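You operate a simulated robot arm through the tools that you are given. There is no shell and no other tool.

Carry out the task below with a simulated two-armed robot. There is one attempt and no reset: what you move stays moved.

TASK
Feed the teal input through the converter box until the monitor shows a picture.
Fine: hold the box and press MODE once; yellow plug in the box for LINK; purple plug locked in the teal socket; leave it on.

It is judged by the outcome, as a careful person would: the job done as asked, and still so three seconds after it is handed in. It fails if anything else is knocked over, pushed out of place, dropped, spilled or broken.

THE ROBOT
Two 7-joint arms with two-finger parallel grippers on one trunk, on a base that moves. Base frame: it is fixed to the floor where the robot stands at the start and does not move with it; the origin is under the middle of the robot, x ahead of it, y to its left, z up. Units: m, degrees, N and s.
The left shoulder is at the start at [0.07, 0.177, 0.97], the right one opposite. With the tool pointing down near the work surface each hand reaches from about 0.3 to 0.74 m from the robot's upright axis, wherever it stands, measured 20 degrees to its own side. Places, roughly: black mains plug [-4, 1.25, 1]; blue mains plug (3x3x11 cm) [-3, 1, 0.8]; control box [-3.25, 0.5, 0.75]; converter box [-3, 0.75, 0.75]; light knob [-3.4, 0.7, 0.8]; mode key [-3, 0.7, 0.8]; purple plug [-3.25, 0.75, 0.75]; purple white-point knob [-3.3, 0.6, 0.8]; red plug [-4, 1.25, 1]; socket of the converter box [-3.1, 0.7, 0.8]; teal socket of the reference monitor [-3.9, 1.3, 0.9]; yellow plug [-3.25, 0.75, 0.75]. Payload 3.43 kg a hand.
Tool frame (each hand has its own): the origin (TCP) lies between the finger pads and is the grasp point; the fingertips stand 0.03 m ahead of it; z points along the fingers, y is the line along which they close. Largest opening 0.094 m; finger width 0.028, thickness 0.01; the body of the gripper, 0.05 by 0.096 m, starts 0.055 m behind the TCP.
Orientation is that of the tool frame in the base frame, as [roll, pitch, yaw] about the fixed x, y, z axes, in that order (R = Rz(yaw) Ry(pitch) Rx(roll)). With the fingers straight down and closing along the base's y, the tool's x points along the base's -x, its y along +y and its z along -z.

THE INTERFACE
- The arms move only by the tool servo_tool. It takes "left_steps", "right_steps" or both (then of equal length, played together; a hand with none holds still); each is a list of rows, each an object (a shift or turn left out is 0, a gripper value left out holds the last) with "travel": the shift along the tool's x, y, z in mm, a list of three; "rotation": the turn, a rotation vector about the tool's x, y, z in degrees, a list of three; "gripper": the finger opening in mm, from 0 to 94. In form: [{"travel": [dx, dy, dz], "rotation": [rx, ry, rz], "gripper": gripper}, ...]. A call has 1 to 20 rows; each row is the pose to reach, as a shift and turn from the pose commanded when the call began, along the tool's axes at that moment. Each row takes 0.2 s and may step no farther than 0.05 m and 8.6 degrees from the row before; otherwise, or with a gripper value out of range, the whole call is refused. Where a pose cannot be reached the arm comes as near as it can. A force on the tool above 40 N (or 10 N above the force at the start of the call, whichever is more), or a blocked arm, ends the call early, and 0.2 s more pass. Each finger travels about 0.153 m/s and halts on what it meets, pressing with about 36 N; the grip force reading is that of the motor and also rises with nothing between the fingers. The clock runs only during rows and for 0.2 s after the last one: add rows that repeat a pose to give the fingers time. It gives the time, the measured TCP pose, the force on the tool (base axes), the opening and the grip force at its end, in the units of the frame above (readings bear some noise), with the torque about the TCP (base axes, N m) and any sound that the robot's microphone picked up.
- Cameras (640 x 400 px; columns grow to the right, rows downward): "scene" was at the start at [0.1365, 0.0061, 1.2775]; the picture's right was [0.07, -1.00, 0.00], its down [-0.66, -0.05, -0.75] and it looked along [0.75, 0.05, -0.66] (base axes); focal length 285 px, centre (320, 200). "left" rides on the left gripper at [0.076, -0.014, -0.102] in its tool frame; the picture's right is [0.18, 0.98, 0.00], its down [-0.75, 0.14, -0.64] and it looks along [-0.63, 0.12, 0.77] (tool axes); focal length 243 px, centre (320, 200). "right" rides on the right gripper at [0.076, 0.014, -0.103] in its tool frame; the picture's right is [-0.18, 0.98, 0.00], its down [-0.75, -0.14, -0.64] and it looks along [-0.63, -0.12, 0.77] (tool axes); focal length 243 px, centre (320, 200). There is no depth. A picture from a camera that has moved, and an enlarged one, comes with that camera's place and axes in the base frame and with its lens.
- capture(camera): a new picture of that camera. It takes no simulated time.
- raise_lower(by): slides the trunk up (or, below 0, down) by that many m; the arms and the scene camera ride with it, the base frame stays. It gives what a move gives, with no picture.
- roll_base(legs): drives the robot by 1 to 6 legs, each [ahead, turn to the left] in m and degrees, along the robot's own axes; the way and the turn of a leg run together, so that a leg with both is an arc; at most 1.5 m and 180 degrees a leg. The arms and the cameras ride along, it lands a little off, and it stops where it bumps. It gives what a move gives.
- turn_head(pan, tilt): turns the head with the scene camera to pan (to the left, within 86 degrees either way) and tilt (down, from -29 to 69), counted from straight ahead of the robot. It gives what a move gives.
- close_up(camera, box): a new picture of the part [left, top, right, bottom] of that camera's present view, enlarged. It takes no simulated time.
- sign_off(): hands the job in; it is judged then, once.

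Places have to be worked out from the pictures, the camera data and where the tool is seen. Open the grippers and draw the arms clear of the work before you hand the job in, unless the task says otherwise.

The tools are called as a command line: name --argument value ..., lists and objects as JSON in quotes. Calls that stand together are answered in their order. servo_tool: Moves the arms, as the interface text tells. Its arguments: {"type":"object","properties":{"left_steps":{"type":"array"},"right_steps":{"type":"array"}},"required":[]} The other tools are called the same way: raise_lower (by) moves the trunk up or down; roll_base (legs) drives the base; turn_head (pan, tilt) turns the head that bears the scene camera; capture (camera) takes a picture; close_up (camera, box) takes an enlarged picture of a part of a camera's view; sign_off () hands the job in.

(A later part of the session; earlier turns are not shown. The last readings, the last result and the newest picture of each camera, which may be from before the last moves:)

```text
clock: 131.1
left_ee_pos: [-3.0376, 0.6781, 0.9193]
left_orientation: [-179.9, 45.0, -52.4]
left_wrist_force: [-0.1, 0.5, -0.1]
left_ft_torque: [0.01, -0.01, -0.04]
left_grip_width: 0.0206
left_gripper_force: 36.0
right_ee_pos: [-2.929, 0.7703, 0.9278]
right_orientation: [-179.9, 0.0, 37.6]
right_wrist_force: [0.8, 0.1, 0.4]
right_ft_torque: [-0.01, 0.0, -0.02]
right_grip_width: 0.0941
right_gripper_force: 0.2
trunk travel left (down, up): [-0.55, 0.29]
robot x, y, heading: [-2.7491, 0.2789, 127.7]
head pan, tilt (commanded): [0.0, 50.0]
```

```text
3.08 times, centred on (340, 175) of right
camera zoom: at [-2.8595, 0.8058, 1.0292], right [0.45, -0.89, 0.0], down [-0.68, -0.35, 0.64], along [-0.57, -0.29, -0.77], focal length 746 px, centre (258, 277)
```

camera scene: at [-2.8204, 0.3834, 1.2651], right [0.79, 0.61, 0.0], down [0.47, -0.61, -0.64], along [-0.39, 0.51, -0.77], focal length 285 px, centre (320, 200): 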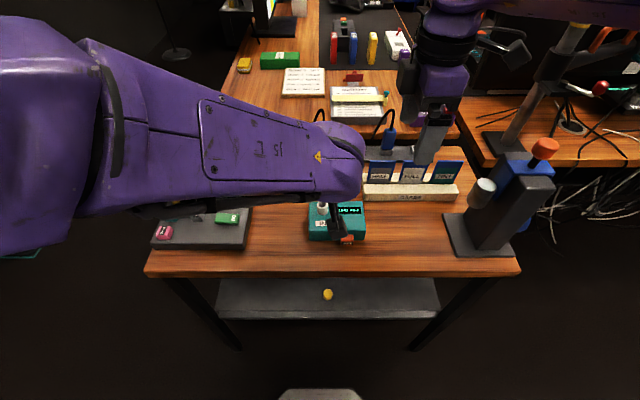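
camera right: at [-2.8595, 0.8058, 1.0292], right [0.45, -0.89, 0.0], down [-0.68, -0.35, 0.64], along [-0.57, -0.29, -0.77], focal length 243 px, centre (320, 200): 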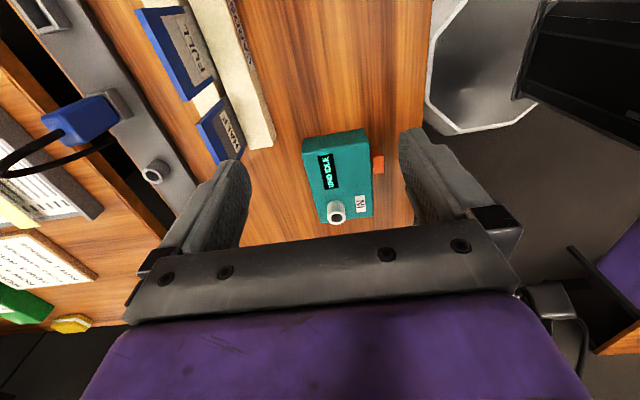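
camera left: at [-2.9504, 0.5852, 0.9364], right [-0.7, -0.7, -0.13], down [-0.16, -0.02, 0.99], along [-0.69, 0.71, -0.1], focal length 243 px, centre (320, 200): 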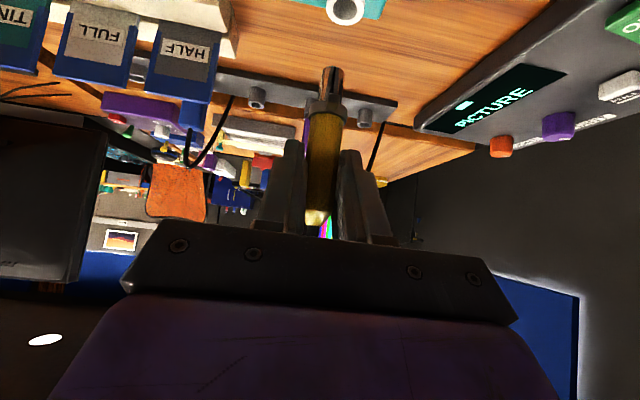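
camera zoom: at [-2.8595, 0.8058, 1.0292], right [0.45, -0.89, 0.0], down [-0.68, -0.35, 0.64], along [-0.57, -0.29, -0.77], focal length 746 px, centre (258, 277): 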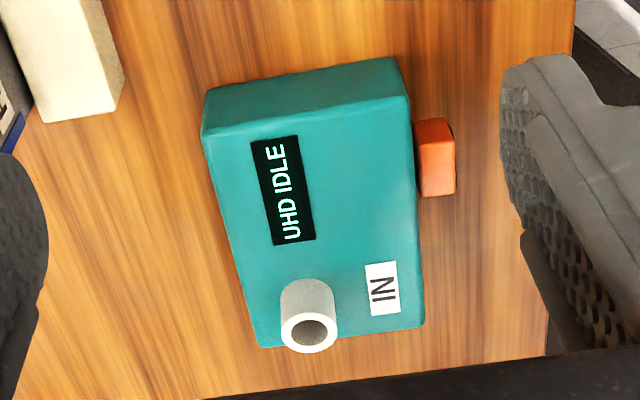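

The pin is hidden by the palm bar from this height; I raise the right hand back 60 mm and zoom there.

servo_tool --right_steps '[{"travel": [0, 0, -25]}, {"travel": [0, 0, -50]}, {"travel": [0, 0, -75]}, {"travel": [0, 0, -75]}]'

close_up --camera "right" --box '[280, 100, 400, 235]'

close_up --camera "left" --box '[260, 0, 400, 120]'

```text
clock: 132.1
left_ee_pos: [-3.037, 0.6768, 0.919]
left_orientation: [-179.9, 44.9, -52.3]
left_wrist_force: [0.0, -0.1, -0.1]
left_ft_torque: [0.04, -0.04, -0.02]
left_grip_width: 0.0204
left_gripper_force: 36.4
right_ee_pos: [-2.9288, 0.7718, 1.0034]
right_orientation: [-179.9, 0.0, 37.7]
right_wrist_force: [0.6, -0.2, -0.2]
right_ft_torque: [0.04, 0.0, 0.03]
right_grip_width: 0.0939
right_gripper_force: 0.1
trunk travel left (down, up): [-0.55, 0.29]
robot x, y, heading: [-2.7438, 0.2813, 127.6]
head pan, tilt (commanded): [0.0, 50.0]
```

```text
2.96 times, centred on (340, 168) of right
camera zoom: at [-2.8593, 0.8064, 1.104], right [0.45, -0.89, 0.0], down [-0.68, -0.35, 0.64], along [-0.57, -0.29, -0.77], focal length 719 px, centre (261, 296)
```

zoom: 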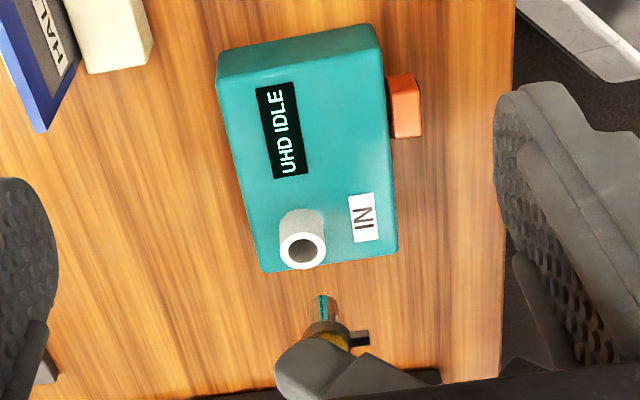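

```text
3.33 times, centred on (330, 60) of left
camera zoom: at [-2.9505, 0.5858, 0.9363], right [-0.7, -0.7, -0.13], down [-0.16, -0.02, 0.99], along [-0.69, 0.71, -0.1], focal length 809 px, centre (287, 667)
```

zoom: 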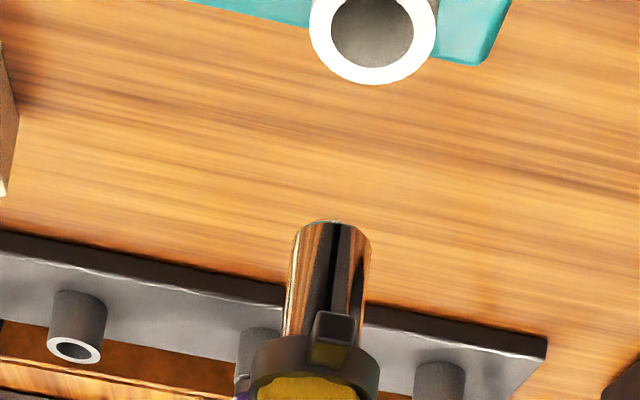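

Comparing both cameras: socket at u≈2.4055, v≈-1.9945, top z≈0.803; pin tip at u≈2.399, v≈-1.9925, z≈0.843. I shift +6.5 mm in u, -2.5 mm in v and lower 25 mm, then check again.

servo_tool --left_steps '[{"travel": [-4.6, 2.5, 4.6]}, {"travel": [1, 2.5, 10]}, {"travel": [7, 2.5, 16]}, {"travel": [13.1, 2.5, 22.3]}, {"travel": [13.1, 2.5, 22.3]}, {"travel": [13.1, 2.5, 22.3]}]'

close_up --camera "right" --box '[280, 100, 400, 235]'

close_up --camera "left" --box '[260, 0, 400, 120]'

```text
clock: 133.5
left_ee_pos: [-3.0445, 0.6791, 0.8942]
left_orientation: [-179.8, 45.0, -52.4]
left_wrist_force: [0.3, -0.2, -0.8]
left_ft_torque: [0.02, 0.04, -0.01]
left_grip_width: 0.0204
left_gripper_force: 35.4
right_ee_pos: [-2.9287, 0.7718, 1.0016]
right_orientation: [-179.9, 0.0, 37.5]
right_wrist_force: [-0.7, -0.1, -0.5]
right_ft_torque: [-0.01, -0.02, 0.04]
right_grip_width: 0.0942
right_gripper_force: 0.0
trunk travel left (down, up): [-0.55, 0.29]
robot x, y, heading: [-2.7486, 0.2829, 127.4]
head pan, tilt (commanded): [0.0, 50.0]
```

```text
2.96 times, centred on (340, 168) of right
camera zoom: at [-2.8593, 0.8063, 1.1038], right [0.45, -0.89, 0.0], down [-0.68, -0.35, 0.64], along [-0.57, -0.29, -0.77], focal length 719 px, centre (261, 296)
```

zoom: 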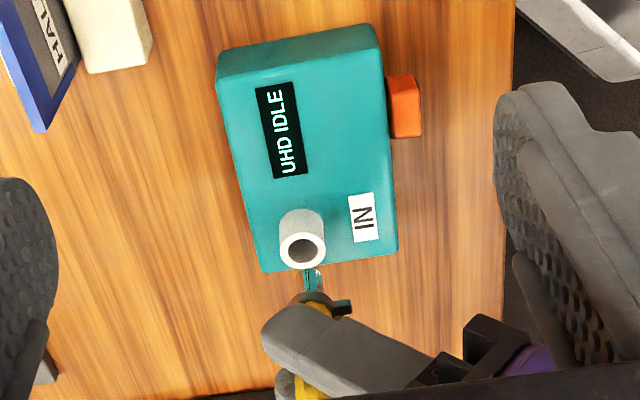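

```text
3.33 times, centred on (330, 60) of left
camera zoom: at [-2.9563, 0.5887, 0.9111], right [-0.7, -0.7, -0.13], down [-0.16, -0.02, 0.99], along [-0.7, 0.71, -0.1], focal length 809 px, centre (287, 667)
```

zoom: 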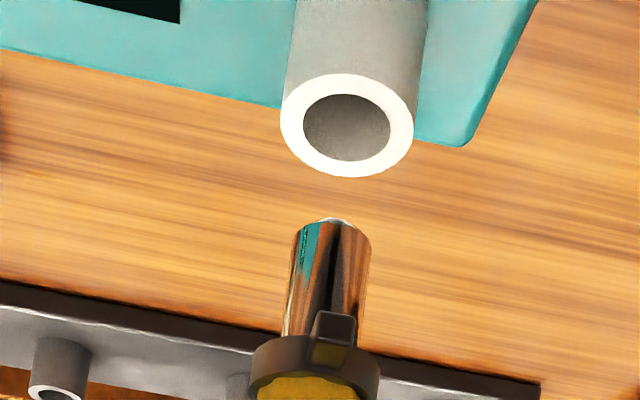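

Pin (~13 mm) and hole (~16 mm) are laterally aligned in the left view; in u I estimate ~+2 mm to go. I lower 12 mm more with +1.5 mm in u and look again.

servo_tool --left_steps '[{"travel": [2.5, 0, 4]}, {"travel": [5, 0, 7]}, {"travel": [7.4, 0, 9.5]}, {"travel": [7.4, 0, 9.5]}]'

close_up --camera "right" --box '[300, 150, 380, 230]'

close_up --camera "left" --box '[260, 0, 400, 120]'

```text
clock: 134.5
left_ee_pos: [-3.0459, 0.6808, 0.8808]
left_orientation: [-179.9, 45.0, -52.4]
left_wrist_force: [-0.2, 0.8, -0.1]
left_ft_torque: [-0.02, -0.02, 0.02]
left_grip_width: 0.0202
left_gripper_force: 35.7
right_ee_pos: [-2.9297, 0.7718, 1.0025]
right_orientation: [-180.0, 0.0, 37.5]
right_wrist_force: [-0.5, 0.2, -0.2]
right_ft_torque: [0.01, 0.01, -0.01]
right_grip_width: 0.0944
right_gripper_force: 0.1
trunk travel left (down, up): [-0.55, 0.29]
robot x, y, heading: [-2.746, 0.2831, 127.3]
head pan, tilt (commanded): [0.0, 50.0]
```

```text
5.00 times, centred on (340, 190) of right
camera zoom: at [-2.8593, 0.8062, 1.1039], right [0.45, -0.89, 0.0], down [-0.68, -0.35, 0.64], along [-0.57, -0.29, -0.77], focal length 1213 px, centre (220, 250)
```

zoom: 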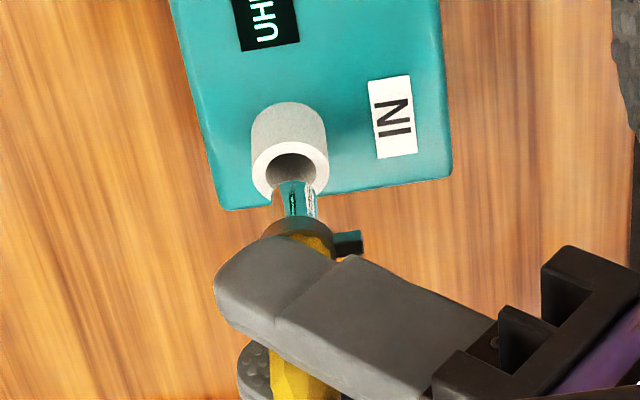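

```text
3.33 times, centred on (330, 60) of left
camera zoom: at [-2.9578, 0.5896, 0.8993], right [-0.7, -0.7, -0.13], down [-0.16, -0.02, 0.99], along [-0.69, 0.71, -0.1], focal length 809 px, centre (287, 667)
```

zoom: 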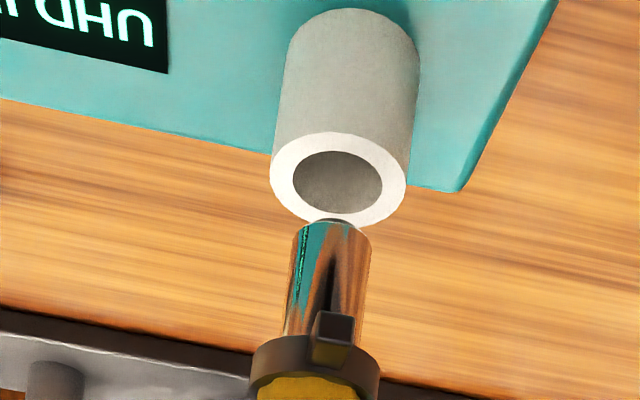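

Both views now show the pin directly over the hole (≤1 mm off). I descend 12 mm more in small steps.

servo_tool --left_steps '[{"travel": [1, 0, 2]}, {"travel": [2.3, 0, 3.3]}, {"travel": [3.7, 0, 4.7]}, {"travel": [5.1, 0, 6.1]}, {"travel": [6.6, 0, 7.6]}, {"travel": [8, 0, 9]}, {"travel": [8, 0, 9]}]'

close_up --camera "right" --box '[300, 150, 380, 230]'

close_up --camera "left" --box '[260, 0, 400, 120]'

```text
clock: 136.1
left_ee_pos: [-3.0459, 0.6831, 0.8763]
left_orientation: [-177.8, 45.0, -50.7]
left_wrist_force: [-0.6, -0.2, 0.2]
left_ft_torque: [0.02, 0.03, 0.0]
left_grip_width: 0.0205
left_gripper_force: 36.3
right_ee_pos: [-2.9294, 0.7716, 1.0011]
right_orientation: [-179.8, 0.0, 37.6]
right_wrist_force: [-0.3, 0.2, -0.3]
right_ft_torque: [0.04, 0.0, -0.03]
right_grip_width: 0.0942
right_gripper_force: 0.1
trunk travel left (down, up): [-0.55, 0.29]
robot x, y, heading: [-2.7473, 0.2819, 127.5]
head pan, tilt (commanded): [0.0, 50.0]
```

```text
5.00 times, centred on (340, 190) of right
camera zoom: at [-2.8593, 0.8062, 1.1038], right [0.45, -0.89, 0.0], down [-0.68, -0.35, 0.64], along [-0.57, -0.29, -0.77], focal length 1213 px, centre (220, 250)
```

zoom: 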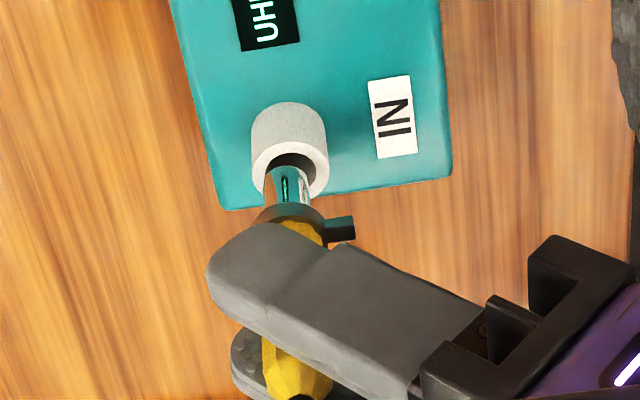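

```text
3.33 times, centred on (330, 60) of left
camera zoom: at [-2.9583, 0.5915, 0.8946], right [-0.69, -0.7, -0.16], down [-0.18, -0.04, 0.98], along [-0.7, 0.71, -0.1], focal length 809 px, centre (287, 667)
```

zoom: 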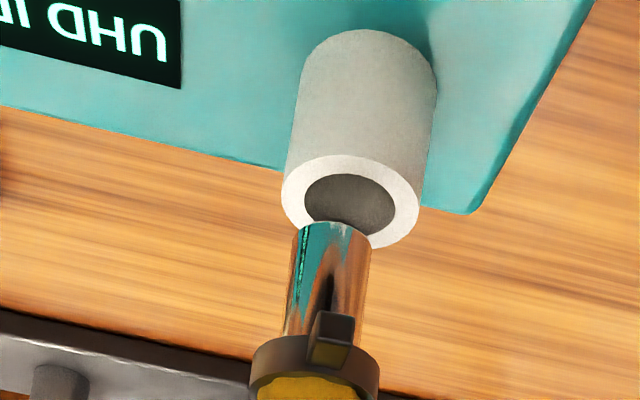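

The hand came down only 4.5 mm and twisted by ~2°, with no force at the wrist, as if the arm itself met a limit. I look at the scene to see what holds it.

capture --camera "scene"

capture --camera "right"

```text
taken
camera scene: at [-2.8206, 0.3837, 1.265], right [0.79, 0.61, 0.0], down [0.47, -0.61, -0.64], along [-0.39, 0.51, -0.77], focal length 285 px, centre (320, 200)
```

scene: 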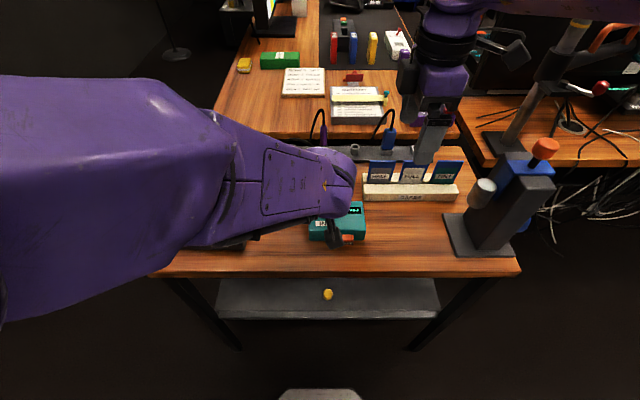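

```text
taken
camera right: at [-2.8593, 0.8062, 1.1038], right [0.45, -0.89, 0.0], down [-0.68, -0.35, 0.64], along [-0.57, -0.29, -0.77], focal length 243 px, centre (320, 200)
```

right: 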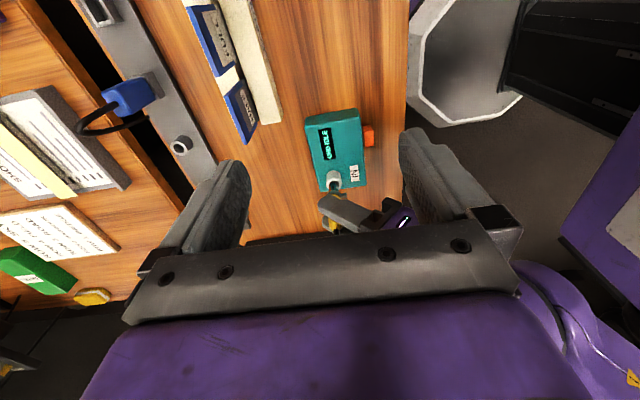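

The left arm is folding near its limit (elbow swinging inward) because the box is too close for this tilt. I lift the plug back up 45 mm, then back the base off by 0.13 m for a more comfortable reach.

servo_tool --left_steps '[{"travel": [-6, 0, -6]}, {"travel": [-12, 0, -12]}, {"travel": [-20, 0, -20]}, {"travel": [-28, 0, -28]}, {"travel": [-32, 0, -32]}, {"travel": [-32, 0, -32]}]'

capture --camera "scene"

```text
clock: 137.5
left_ee_pos: [-3.0456, 0.6816, 0.9138]
left_orientation: [-179.9, 45.0, -52.5]
left_wrist_force: [-0.2, 0.2, -0.8]
left_ft_torque: [-0.01, -0.01, 0.01]
left_grip_width: 0.0207
left_gripper_force: 36.7
right_ee_pos: [-2.9287, 0.7715, 1.0007]
right_orientation: [-179.9, 0.0, 37.5]
right_wrist_force: [0.2, 0.0, 0.2]
right_ft_torque: [-0.01, 0.0, 0.02]
right_grip_width: 0.094
right_gripper_force: 0.1
trunk travel left (down, up): [-0.55, 0.29]
robot x, y, heading: [-2.7449, 0.2834, 127.6]
head pan, tilt (commanded): [0.0, 50.0]
```

```text
taken
camera scene: at [-2.8206, 0.3837, 1.265], right [0.79, 0.61, 0.0], down [0.47, -0.61, -0.64], along [-0.39, 0.51, -0.77], focal length 285 px, centre (320, 200)
```

scene: 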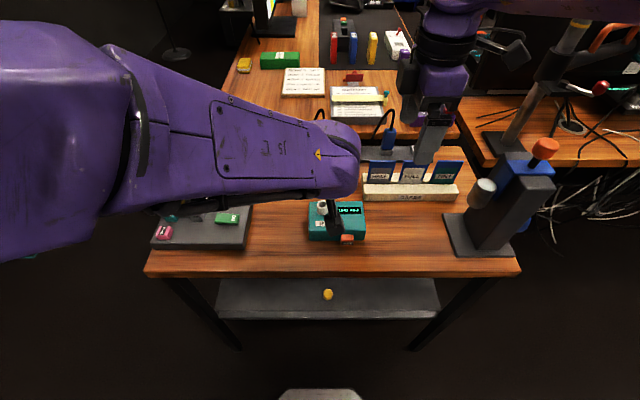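

I roll the base back 0.14 m and then bring the left hand forward again by the same amount.

roll_base --legs '[[-0.14, 0]]'

servo_tool --left_steps '[{"travel": [-20, 0, 20]}, {"travel": [-40, 0, 40]}, {"travel": [-60, 0, 60]}, {"travel": [-80, 0, 80]}, {"travel": [-96, 0, 96]}, {"travel": [-96, 0, 96]}]' --right_steps '[{"travel": [0, -25, 0]}, {"travel": [0, -50, 0]}, {"travel": [0, -80, 0]}, {"travel": [0, -110, 0]}, {"travel": [0, -138, 0]}, {"travel": [0, -138, 0]}]'

capture --camera "scene"

capture --camera "left"

capture --camera "right"

```text
clock: 138.8
left_ee_pos: [-2.96, 0.5708, 0.9148]
left_orientation: [-179.9, 45.1, -52.5]
left_wrist_force: [0.4, -0.6, -0.7]
left_ft_torque: [0.0, 0.04, 0.01]
left_grip_width: 0.0207
left_gripper_force: 35.7
right_ee_pos: [-2.8421, 0.6616, 1.003]
right_orientation: [-179.9, 0.0, 37.5]
right_wrist_force: [0.4, 0.0, -0.3]
right_ft_torque: [0.0, -0.03, -0.01]
right_grip_width: 0.094
right_gripper_force: 0.0
trunk travel left (down, up): [-0.55, 0.29]
robot x, y, heading: [-2.6575, 0.1694, 127.8]
head pan, tilt (commanded): [0.0, 50.0]
```

```text
clock: 140.4
left_ee_pos: [-3.0641, 0.6764, 0.9445]
left_orientation: [-173.3, 45.9, -45.8]
left_wrist_force: [0.2, -0.5, -0.7]
left_ft_torque: [-0.02, 0.0, -0.01]
left_grip_width: 0.0202
left_gripper_force: 35.7
right_ee_pos: [-2.928, 0.7709, 1.0006]
right_orientation: [-179.9, 0.0, 37.5]
right_wrist_force: [0.0, -0.4, -0.4]
right_ft_torque: [-0.01, -0.03, 0.03]
right_grip_width: 0.0938
right_gripper_force: 0.0
trunk travel left (down, up): [-0.55, 0.29]
robot x, y, heading: [-2.6617, 0.1694, 127.4]
head pan, tilt (commanded): [0.0, 50.0]
stopped in row 6 (left hand): the arm was blocked; the commanded pose is now the measured one
```

```text
taken
camera scene: at [-2.7363, 0.273, 1.2649], right [0.79, 0.61, 0.0], down [0.47, -0.61, -0.64], along [-0.39, 0.51, -0.77], focal length 285 px, centre (320, 200)
```

scene: 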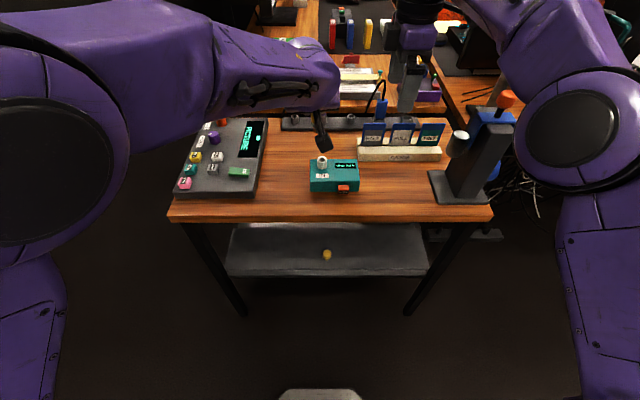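

```text
taken
camera left: at [-2.973, 0.5872, 0.9614], right [-0.67, -0.71, -0.21], down [-0.21, -0.09, 0.97], along [-0.71, 0.69, -0.09], focal length 243 px, centre (320, 200)
```

left: 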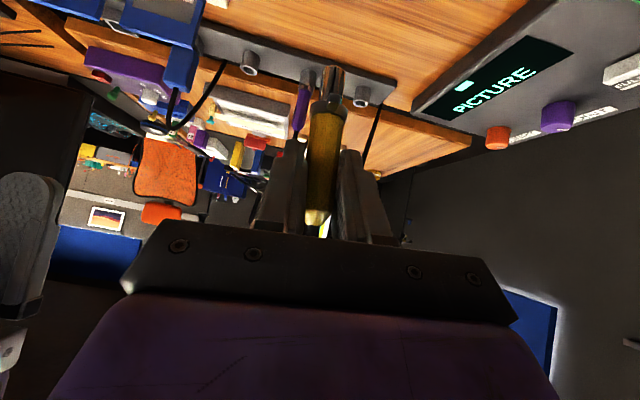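

```text
taken
camera right: at [-2.8583, 0.8058, 1.1026], right [0.45, -0.89, 0.0], down [-0.68, -0.35, 0.64], along [-0.57, -0.29, -0.77], focal length 243 px, centre (320, 200)
```

right: 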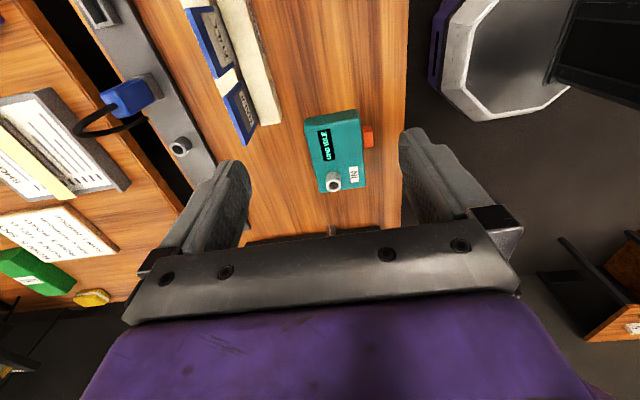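

The left arm is blocked again: the box lies too near the robot's centre line for a tilted left hand. I draw the left hand back, up and left with its orientation restored, then raise the trunk and shift the base about 0.13 m to the right.

servo_tool --left_steps '[{"travel": [4, 10, -18], "rotation": [-0.4, 0.3, 1.2]}, {"travel": [8, 22, -36], "rotation": [-0.8, 0.6, 2.5]}, {"travel": [12, 34, -54], "rotation": [-1.1, 0.9, 3.7]}, {"travel": [16, 46, -72], "rotation": [-1.4, 1.2, 4.9]}, {"travel": [21, 60, -92], "rotation": [-1.4, 1.2, 4.9]}, {"travel": [21, 60, -92], "rotation": [-1.4, 1.2, 4.9]}]'

raise_lower --by 0.25

capture --camera "scene"

```text
clock: 141.8
left_ee_pos: [-3.0576, 0.5744, 0.987]
left_orientation: [179.4, 44.8, -53.7]
left_wrist_force: [-0.2, 0.6, -0.6]
left_ft_torque: [-0.02, 0.01, 0.0]
left_grip_width: 0.0206
left_gripper_force: 35.7
right_ee_pos: [-2.9266, 0.7717, 1.0004]
right_orientation: [180.0, 0.1, 37.5]
right_wrist_force: [0.7, 1.1, -0.2]
right_ft_torque: [-0.03, 0.05, -0.02]
right_grip_width: 0.0941
right_gripper_force: 0.0
trunk travel left (down, up): [-0.55, 0.29]
robot x, y, heading: [-2.6615, 0.1688, 127.4]
head pan, tilt (commanded): [0.0, 50.0]
```

```text
clock: 144.4
left_ee_pos: [-3.0588, 0.5742, 1.2369]
left_orientation: [179.6, 44.9, -53.7]
left_wrist_force: [-0.4, -0.2, -0.6]
left_ft_torque: [0.03, 0.01, 0.0]
left_grip_width: 0.0205
left_gripper_force: 36.2
right_ee_pos: [-2.9275, 0.7713, 1.2512]
right_orientation: [-179.8, 0.1, 37.6]
right_wrist_force: [-0.4, 0.3, -1.0]
right_ft_torque: [-0.04, -0.02, 0.01]
right_grip_width: 0.0942
right_gripper_force: 0.0
trunk travel left (down, up): [-0.8, 0.04]
robot x, y, heading: [-2.6635, 0.1719, 127.5]
head pan, tilt (commanded): [0.0, 50.0]
```

```text
taken
camera scene: at [-2.7355, 0.2729, 1.515], right [0.79, 0.61, 0.0], down [0.47, -0.61, -0.64], along [-0.39, 0.51, -0.77], focal length 285 px, centre (320, 200)
```

scene: 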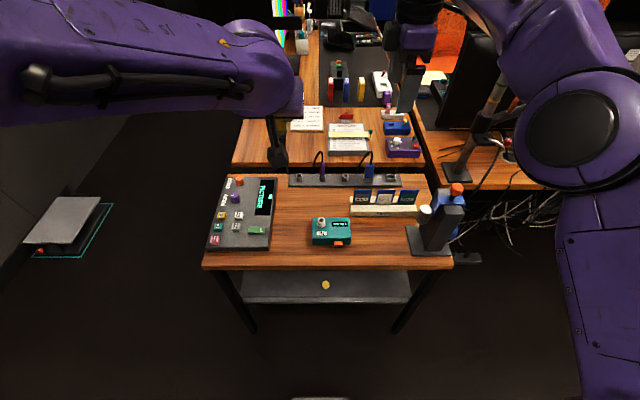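

All is intact. I draw the right hand nearer to the body, then do the base shift: turn left 45°, reverse 0.18 m, turn back, forward 0.2 m.

servo_tool --right_steps '[{"travel": [-10, 35, 0]}, {"travel": [-20, 70, 0]}, {"travel": [-35, 110, 0]}, {"travel": [-50, 150, 0]}, {"travel": [-50, 150, 0]}]'

roll_base --legs '[[0, 45], [-0.18, 0], [0, -45], [0.18, 0]]'

capture --camera "scene"

```text
clock: 145.6
left_ee_pos: [-3.0586, 0.5743, 1.2379]
left_orientation: [179.6, 44.9, -53.5]
left_wrist_force: [-0.1, 0.9, -1.4]
left_ft_torque: [0.01, -0.01, -0.04]
left_grip_width: 0.0202
left_gripper_force: 35.4
right_ee_pos: [-2.8753, 0.6219, 1.2506]
right_orientation: [179.9, 0.1, 37.6]
right_wrist_force: [-0.1, -0.5, 0.3]
right_ft_torque: [-0.04, -0.02, 0.0]
right_grip_width: 0.0938
right_gripper_force: 0.0
trunk travel left (down, up): [-0.8, 0.04]
robot x, y, heading: [-2.6604, 0.173, 127.2]
head pan, tilt (commanded): [0.0, 50.0]
```

```text
clock: 152.4
left_ee_pos: [-2.9803, 0.6953, 1.2393]
left_orientation: [179.5, 45.1, -54.3]
left_wrist_force: [-0.3, 0.0, 0.2]
left_ft_torque: [0.0, 0.04, 0.0]
left_grip_width: 0.0209
left_gripper_force: 35.8
right_ee_pos: [-2.7953, 0.7404, 1.2522]
right_orientation: [-179.9, 0.0, 36.9]
right_wrist_force: [-1.1, 0.1, 0.2]
right_ft_torque: [0.04, 0.03, 0.01]
right_grip_width: 0.0941
right_gripper_force: 0.1
trunk travel left (down, up): [-0.8, 0.04]
robot x, y, heading: [-2.5865, 0.2869, 126.7]
head pan, tilt (commanded): [0.0, 50.0]
```

```text
taken
camera scene: at [-2.6605, 0.3899, 1.5154], right [0.8, 0.6, 0.0], down [0.46, -0.61, -0.64], along [-0.39, 0.52, -0.76], focal length 285 px, centre (320, 200)
```

scene: 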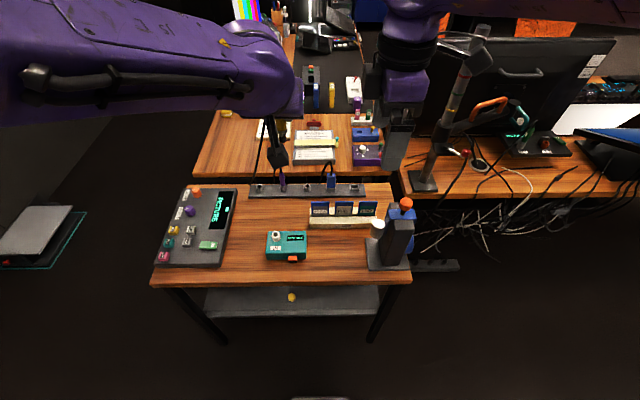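

The base is at a good spot (box 0.60 m ahead, 0.12 m left). I lower the trunk by 0.25 m and check the hands.

raise_lower --by -0.25

capture --camera "scene"

capture --camera "left"

capture --camera "right"

```text
clock: 155.0
left_ee_pos: [-2.982, 0.6987, 0.9873]
left_orientation: [179.4, 44.8, -54.4]
left_wrist_force: [0.3, -0.3, -1.0]
left_ft_torque: [-0.03, 0.0, 0.03]
left_grip_width: 0.0208
left_gripper_force: 35.5
right_ee_pos: [-2.7989, 0.7431, 1.001]
right_orientation: [-179.9, 0.0, 37.0]
right_wrist_force: [0.1, -0.1, 0.0]
right_ft_torque: [0.03, 0.02, -0.01]
right_grip_width: 0.0941
right_gripper_force: 0.0
trunk travel left (down, up): [-0.55, 0.29]
robot x, y, heading: [-2.5877, 0.2907, 126.8]
head pan, tilt (commanded): [0.0, 50.0]
```

```text
taken
camera scene: at [-2.6624, 0.3928, 1.2651], right [0.8, 0.6, 0.0], down [0.46, -0.61, -0.64], along [-0.38, 0.52, -0.77], focal length 285 px, centre (320, 200)
```

scene: 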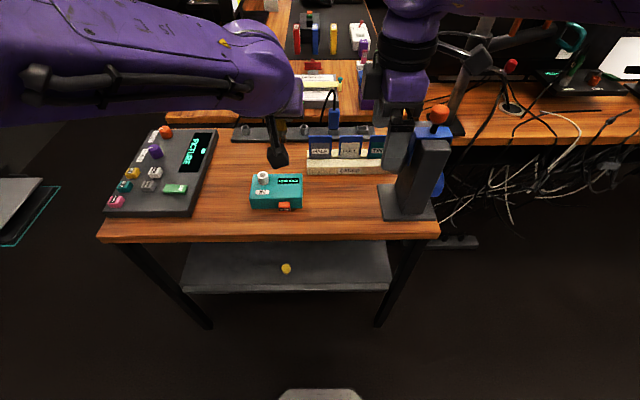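

```text
taken
camera left: at [-2.8961, 0.6045, 1.0054], right [-0.72, -0.68, -0.12], down [-0.16, -0.01, 0.99], along [-0.68, 0.73, -0.1], focal length 243 px, centre (320, 200)
```

left: 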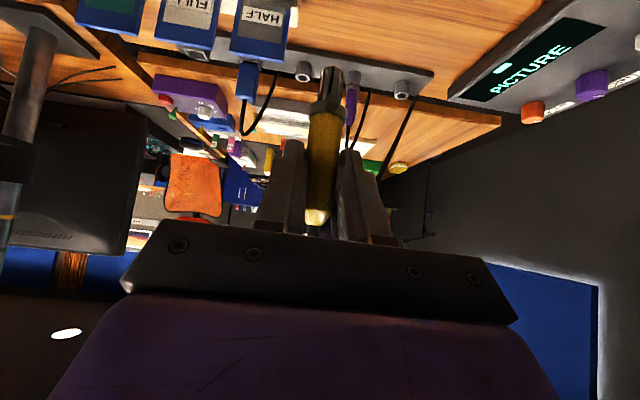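

```text
taken
camera right: at [-2.7277, 0.7767, 1.1036], right [0.44, -0.9, 0.0], down [-0.69, -0.34, 0.64], along [-0.58, -0.28, -0.77], focal length 243 px, centre (320, 200)
```

right: 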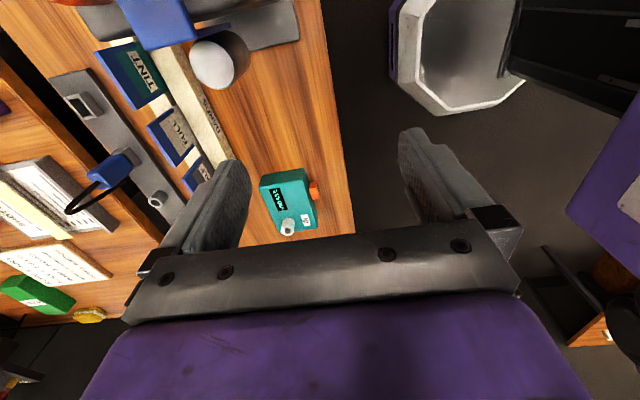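

Now I straighten the tool yaw by 2° and bring the plug to about 30 mm above the IN socket.

servo_tool --left_steps '[{"travel": [10, 15, 18], "rotation": [-0.2, 0, -0.4]}, {"travel": [20, 30, 36], "rotation": [-0.4, -0.1, -0.7]}, {"travel": [30, 46, 54], "rotation": [-0.6, -0.2, -1.1]}, {"travel": [39.5, 61, 72], "rotation": [-0.8, -0.2, -1.4]}, {"travel": [39.5, 61, 72], "rotation": [-0.8, -0.2, -1.4]}]'

capture --camera "scene"

close_up --camera "left" --box '[260, 0, 400, 120]'

```text
clock: 156.2
left_ee_pos: [-3.0448, 0.6796, 0.9094]
left_orientation: [-180.0, 45.2, -52.3]
left_wrist_force: [-0.1, -0.8, -1.0]
left_ft_torque: [-0.01, -0.05, 0.0]
left_grip_width: 0.0208
left_gripper_force: 36.2
right_ee_pos: [-2.7974, 0.7425, 1.0016]
right_orientation: [-180.0, 0.1, 36.9]
right_wrist_force: [-0.1, 0.5, 0.0]
right_ft_torque: [-0.02, 0.01, 0.02]
right_grip_width: 0.0943
right_gripper_force: 0.0
trunk travel left (down, up): [-0.55, 0.29]
robot x, y, heading: [-2.5861, 0.2902, 126.7]
head pan, tilt (commanded): [0.0, 50.0]
```

```text
taken
camera scene: at [-2.6621, 0.3926, 1.2651], right [0.8, 0.6, 0.0], down [0.46, -0.61, -0.64], along [-0.38, 0.52, -0.77], focal length 285 px, centre (320, 200)
```

scene: 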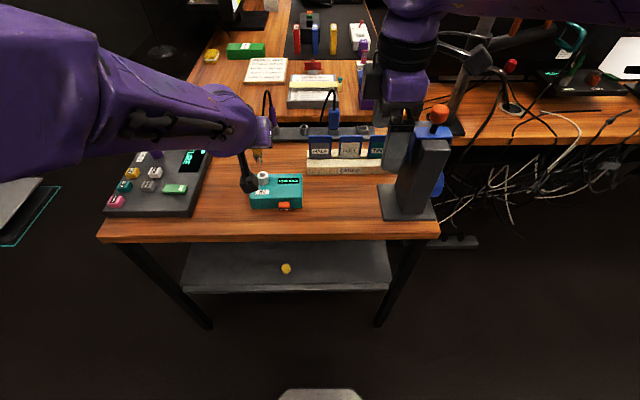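

```text
3.33 times, centred on (330, 60) of left
camera zoom: at [-2.957, 0.5889, 0.9268], right [-0.7, -0.7, -0.13], down [-0.16, -0.03, 0.99], along [-0.7, 0.71, -0.09], focal length 809 px, centre (287, 667)
```

zoom: 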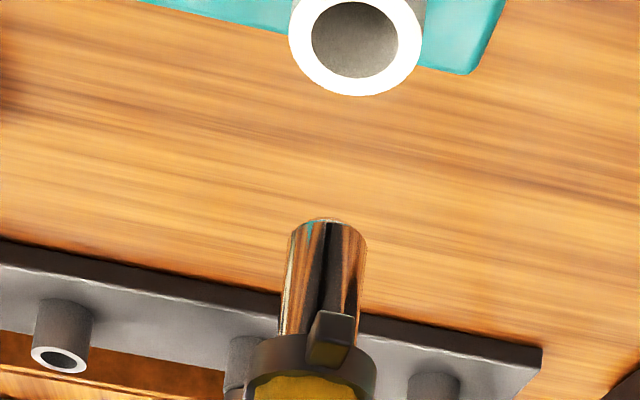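

Laterally aligned again. I move the right hand back to its viewing place to check the u-alignment.

servo_tool --right_steps '[{"travel": [-22, -27, 0]}, {"travel": [-44, -54, 0]}, {"travel": [-66, -81, 0]}, {"travel": [-87, -107, 0]}, {"travel": [-87, -107, 0]}]'

close_up --camera "right" --box '[280, 130, 380, 230]'

close_up --camera "scene" --box '[220, 120, 320, 220]'

```text
clock: 157.4
left_ee_pos: [-3.0442, 0.6814, 0.9083]
left_orientation: [180.0, 45.3, -52.4]
left_wrist_force: [-0.1, 0.2, -0.7]
left_ft_torque: [0.04, 0.01, 0.02]
left_grip_width: 0.0207
left_gripper_force: 35.8
right_ee_pos: [-2.9311, 0.7762, 1.0025]
right_orientation: [-180.0, 0.0, 36.8]
right_wrist_force: [-0.5, 0.0, -0.3]
right_ft_torque: [-0.02, 0.06, 0.0]
right_grip_width: 0.094
right_gripper_force: 0.0
trunk travel left (down, up): [-0.55, 0.29]
robot x, y, heading: [-2.5908, 0.2927, 126.8]
head pan, tilt (commanded): [0.0, 50.0]
```

```text
4.00 times, centred on (330, 180) of right
camera zoom: at [-2.861, 0.8103, 1.1042], right [0.44, -0.9, 0.0], down [-0.69, -0.34, 0.64], along [-0.58, -0.28, -0.77], focal length 970 px, centre (280, 280)
```

zoom: 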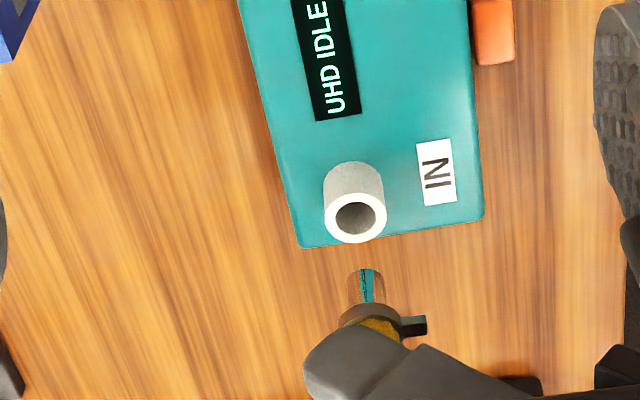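

```text
4.00 times, centred on (270, 170) of scene
camera zoom: at [-2.6611, 0.3924, 1.2652], right [0.8, 0.6, 0.0], down [0.46, -0.61, -0.64], along [-0.39, 0.52, -0.77], focal length 1140 px, centre (520, 320)
```

zoom: 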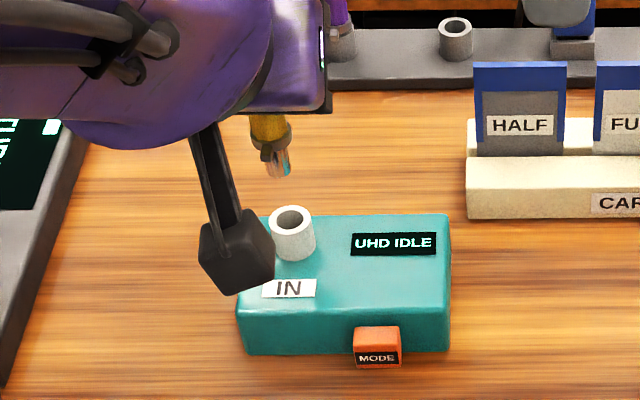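

Three views agree to within ~1–2 mm. I lower the plug 24 mm and recheck just above the socket.

servo_tool --left_steps '[{"travel": [4, -0.5, 4]}, {"travel": [8, -0.5, 8]}, {"travel": [12, -0.5, 12]}, {"travel": [17, -0.5, 17]}, {"travel": [17, -0.5, 17]}]'

close_up --camera "right" --box '[300, 150, 380, 230]'

close_up --camera "scene" --box '[220, 120, 320, 220]'

close_up --camera "left" --box '[260, 0, 400, 120]'

```text
clock: 158.6
left_ee_pos: [-3.0448, 0.6816, 0.8847]
left_orientation: [-179.8, 45.1, -52.2]
left_wrist_force: [-0.2, -0.3, -0.4]
left_ft_torque: [0.03, 0.01, -0.02]
left_grip_width: 0.0205
left_gripper_force: 36.5
right_ee_pos: [-2.9325, 0.7775, 1.0013]
right_orientation: [-180.0, 0.0, 36.9]
right_wrist_force: [0.8, -0.6, 0.0]
right_ft_torque: [0.01, -0.01, -0.02]
right_grip_width: 0.0939
right_gripper_force: 0.0
trunk travel left (down, up): [-0.55, 0.29]
robot x, y, heading: [-2.5868, 0.293, 126.6]
head pan, tilt (commanded): [0.0, 50.0]
```

```text
5.00 times, centred on (340, 190) of right
camera zoom: at [-2.8621, 0.8107, 1.1038], right [0.44, -0.9, 0.0], down [-0.69, -0.34, 0.64], along [-0.58, -0.28, -0.77], focal length 1213 px, centre (220, 250)
```

zoom: 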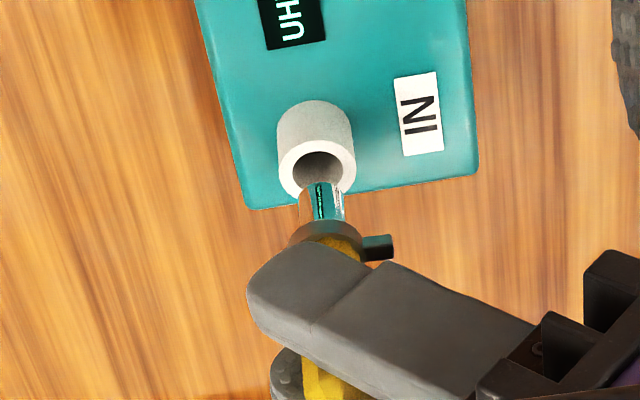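

```text
4.00 times, centred on (270, 170) of scene
camera zoom: at [-2.6626, 0.3928, 1.265], right [0.8, 0.6, 0.0], down [0.46, -0.61, -0.64], along [-0.38, 0.52, -0.77], focal length 1140 px, centre (520, 320)
```

zoom: 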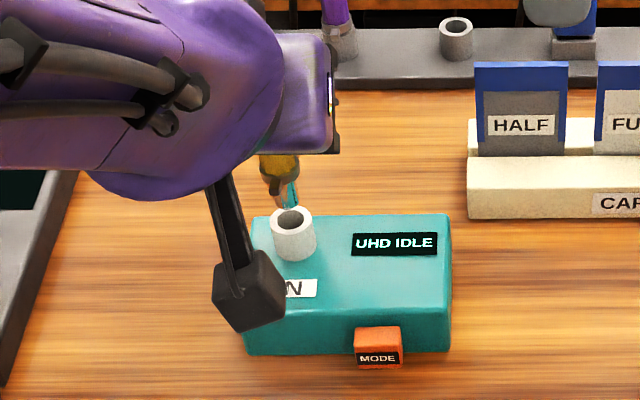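

```text
3.33 times, centred on (330, 60) of left
camera zoom: at [-2.957, 0.5896, 0.9025], right [-0.7, -0.7, -0.13], down [-0.16, -0.03, 0.99], along [-0.7, 0.71, -0.09], focal length 809 px, centre (287, 667)
```

zoom: 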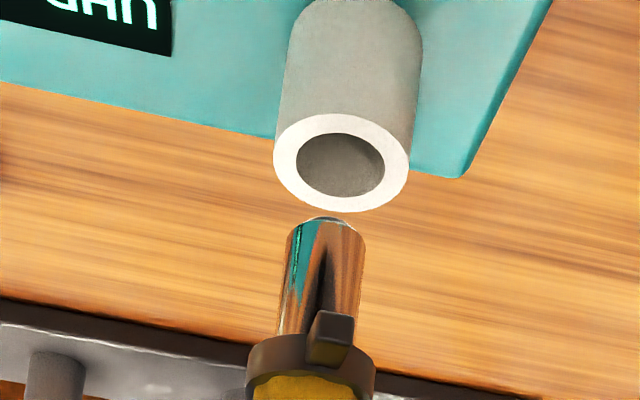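

The arm holds its pose well now. Estimates differ slightly in u (0 to -4 mm), so I descend just 5 mm with -1 mm in u and recheck closer.

servo_tool --left_steps '[{"travel": [2, 0, 1]}, {"travel": [4.2, 0, 2.8]}, {"travel": [4.2, 0, 2.8]}]'

close_up --camera "right" --box '[320, 160, 370, 210]'

close_up --camera "scene" --box '[240, 150, 290, 200]'

close_up --camera "left" --box '[290, 20, 370, 100]'

```text
clock: 159.4
left_ee_pos: [-3.0442, 0.6795, 0.8796]
left_orientation: [-179.9, 45.1, -52.3]
left_wrist_force: [0.0, -0.8, 0.0]
left_ft_torque: [0.01, -0.03, 0.01]
left_grip_width: 0.0205
left_gripper_force: 36.4
right_ee_pos: [-2.9335, 0.777, 1.0019]
right_orientation: [-179.9, 0.0, 36.9]
right_wrist_force: [0.3, 0.0, -0.1]
right_ft_torque: [-0.02, -0.01, 0.02]
right_grip_width: 0.0939
right_gripper_force: 0.0
trunk travel left (down, up): [-0.55, 0.29]
robot x, y, heading: [-2.5895, 0.2929, 126.6]
head pan, tilt (commanded): [0.0, 50.0]
```

```text
8.00 times, centred on (345, 185) of right
camera zoom: at [-2.8621, 0.8108, 1.1038], right [0.44, -0.9, 0.0], down [-0.69, -0.34, 0.64], along [-0.58, -0.28, -0.77], focal length 1941 px, centre (120, 320)
```

zoom: 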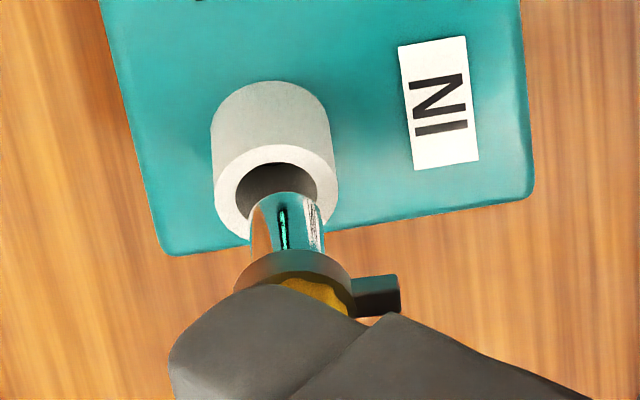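

```text
8.00 times, centred on (265, 175) of scene
camera zoom: at [-2.6626, 0.3929, 1.265], right [0.8, 0.6, 0.0], down [0.46, -0.61, -0.64], along [-0.38, 0.52, -0.77], focal length 2279 px, centre (760, 400)
```

zoom: 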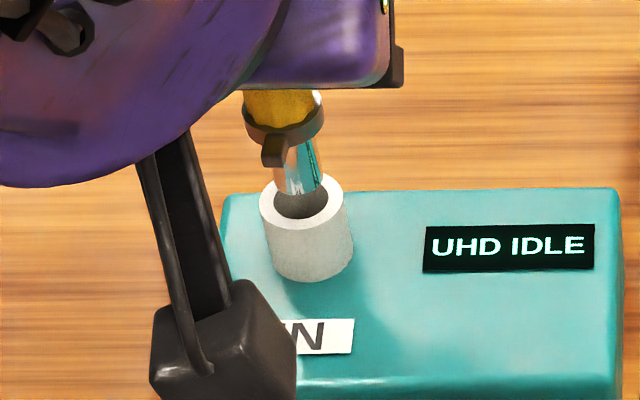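

```text
5.00 times, centred on (330, 60) of left
camera zoom: at [-2.956, 0.5889, 0.8973], right [-0.7, -0.7, -0.13], down [-0.16, -0.03, 0.99], along [-0.7, 0.71, -0.09], focal length 1213 px, centre (270, 900)
```

zoom: 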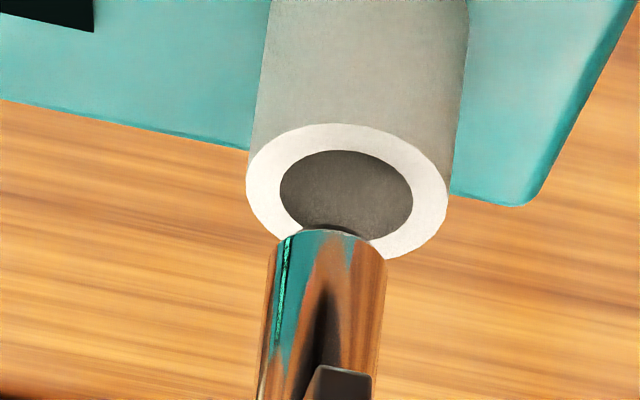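

Now all three views agree: shift needed +1.7 mm in u and -1.4 mm in v, gap ≈7.7 mm. I apply this and descend 5 mm.

servo_tool --left_steps '[{"travel": [-1.2, 1.4, 1.2]}, {"travel": [0.2, 1.4, 2.6]}, {"travel": [1.6, 1.4, 4]}, {"travel": [2.3, 1.4, 4.7]}, {"travel": [2.3, 1.4, 4.7]}]'

close_up --camera "right" --box '[320, 160, 370, 210]'

close_up --camera "scene" --box '[240, 150, 290, 200]'

close_up --camera "left" --box '[290, 20, 370, 100]'

```text
clock: 160.6
left_ee_pos: [-3.0461, 0.6809, 0.8746]
left_orientation: [-180.0, 45.1, -52.4]
left_wrist_force: [0.6, 0.0, -0.4]
left_ft_torque: [0.0, 0.01, 0.01]
left_grip_width: 0.0205
left_gripper_force: 35.7
right_ee_pos: [-2.9334, 0.7759, 1.002]
right_orientation: [-179.9, 0.0, 36.9]
right_wrist_force: [0.1, 1.0, -0.2]
right_ft_torque: [0.0, 0.01, 0.02]
right_grip_width: 0.0939
right_gripper_force: 0.2
trunk travel left (down, up): [-0.55, 0.29]
robot x, y, heading: [-2.5874, 0.2926, 126.7]
head pan, tilt (commanded): [0.0, 50.0]
```

```text
8.00 times, centred on (345, 185) of right
camera zoom: at [-2.8621, 0.8108, 1.1038], right [0.44, -0.9, 0.0], down [-0.69, -0.34, 0.64], along [-0.58, -0.28, -0.77], focal length 1941 px, centre (120, 320)
```

zoom: 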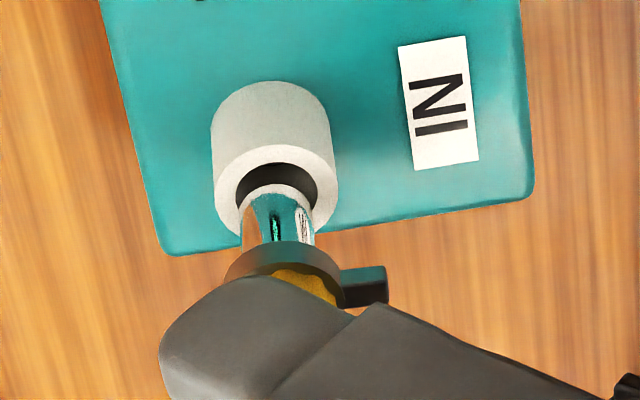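

```text
8.00 times, centred on (265, 175) of scene
camera zoom: at [-2.6626, 0.3929, 1.265], right [0.8, 0.6, 0.0], down [0.46, -0.61, -0.64], along [-0.38, 0.52, -0.77], focal length 2279 px, centre (760, 400)
```

zoom: 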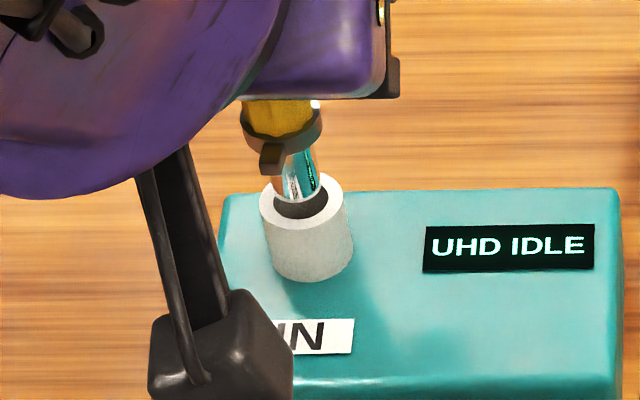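

```text
5.00 times, centred on (330, 60) of left
camera zoom: at [-2.9584, 0.5894, 0.8925], right [-0.7, -0.7, -0.13], down [-0.16, -0.03, 0.99], along [-0.7, 0.71, -0.09], focal length 1213 px, centre (270, 900)
```

zoom: 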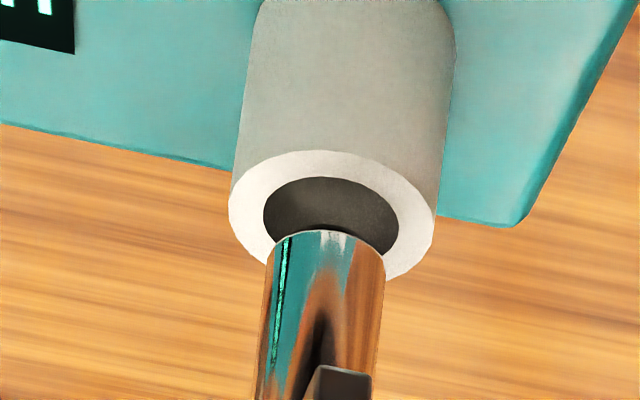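

The pin now sits right over the hole in all views (≤0.5 mm). I descend 8 mm in 1.3 mm steps.

servo_tool --left_steps '[{"travel": [0.6, 0, 1.2]}, {"travel": [1.6, 0, 2.2]}, {"travel": [2.6, 0, 3.2]}, {"travel": [3.6, 0, 4.2]}, {"travel": [4.5, 0, 5.1]}, {"travel": [5.4, 0, 6]}, {"travel": [5.4, 0, 6]}]'

close_up --camera "right" --box '[320, 160, 370, 210]'

close_up --camera "left" --box '[290, 20, 370, 100]'

```text
clock: 162.2
left_ee_pos: [-3.0464, 0.6813, 0.8677]
left_orientation: [-179.9, 45.1, -52.2]
left_wrist_force: [-0.5, -0.3, -0.7]
left_ft_torque: [0.01, 0.01, -0.01]
left_grip_width: 0.0203
left_gripper_force: 36.0
right_ee_pos: [-2.9317, 0.7774, 1.0031]
right_orientation: [-179.9, 0.0, 36.9]
right_wrist_force: [0.1, -0.5, -0.1]
right_ft_torque: [0.0, 0.0, 0.01]
right_grip_width: 0.0941
right_gripper_force: 0.1
trunk travel left (down, up): [-0.55, 0.29]
robot x, y, heading: [-2.5882, 0.2927, 126.9]
head pan, tilt (commanded): [0.0, 50.0]
```

```text
8.00 times, centred on (345, 185) of right
camera zoom: at [-2.8621, 0.8108, 1.1038], right [0.44, -0.9, 0.0], down [-0.69, -0.34, 0.64], along [-0.58, -0.28, -0.77], focal length 1941 px, centre (120, 320)
```

zoom: 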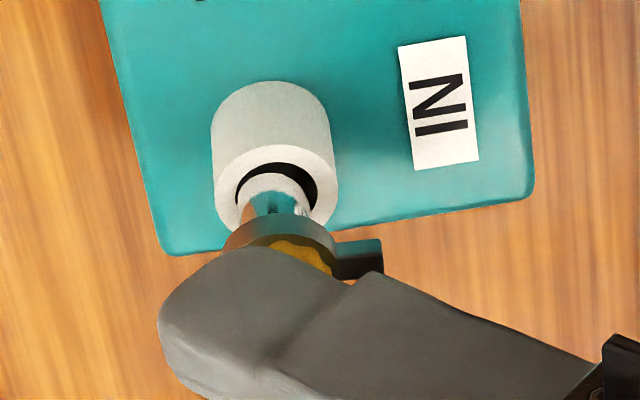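

```text
5.00 times, centred on (330, 60) of left
camera zoom: at [-2.9585, 0.5895, 0.8844], right [-0.7, -0.7, -0.13], down [-0.16, -0.03, 0.99], along [-0.7, 0.71, -0.09], focal length 1213 px, centre (270, 900)
```

zoom: 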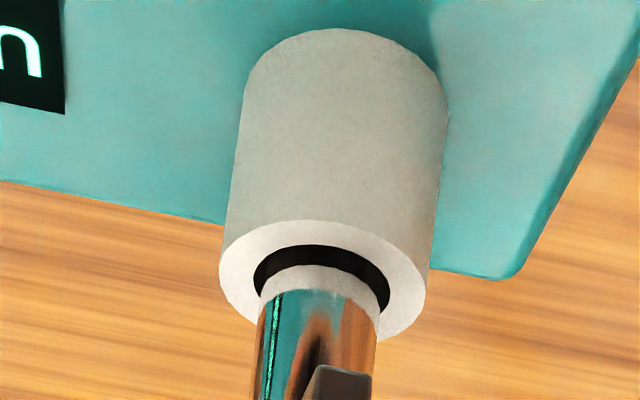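

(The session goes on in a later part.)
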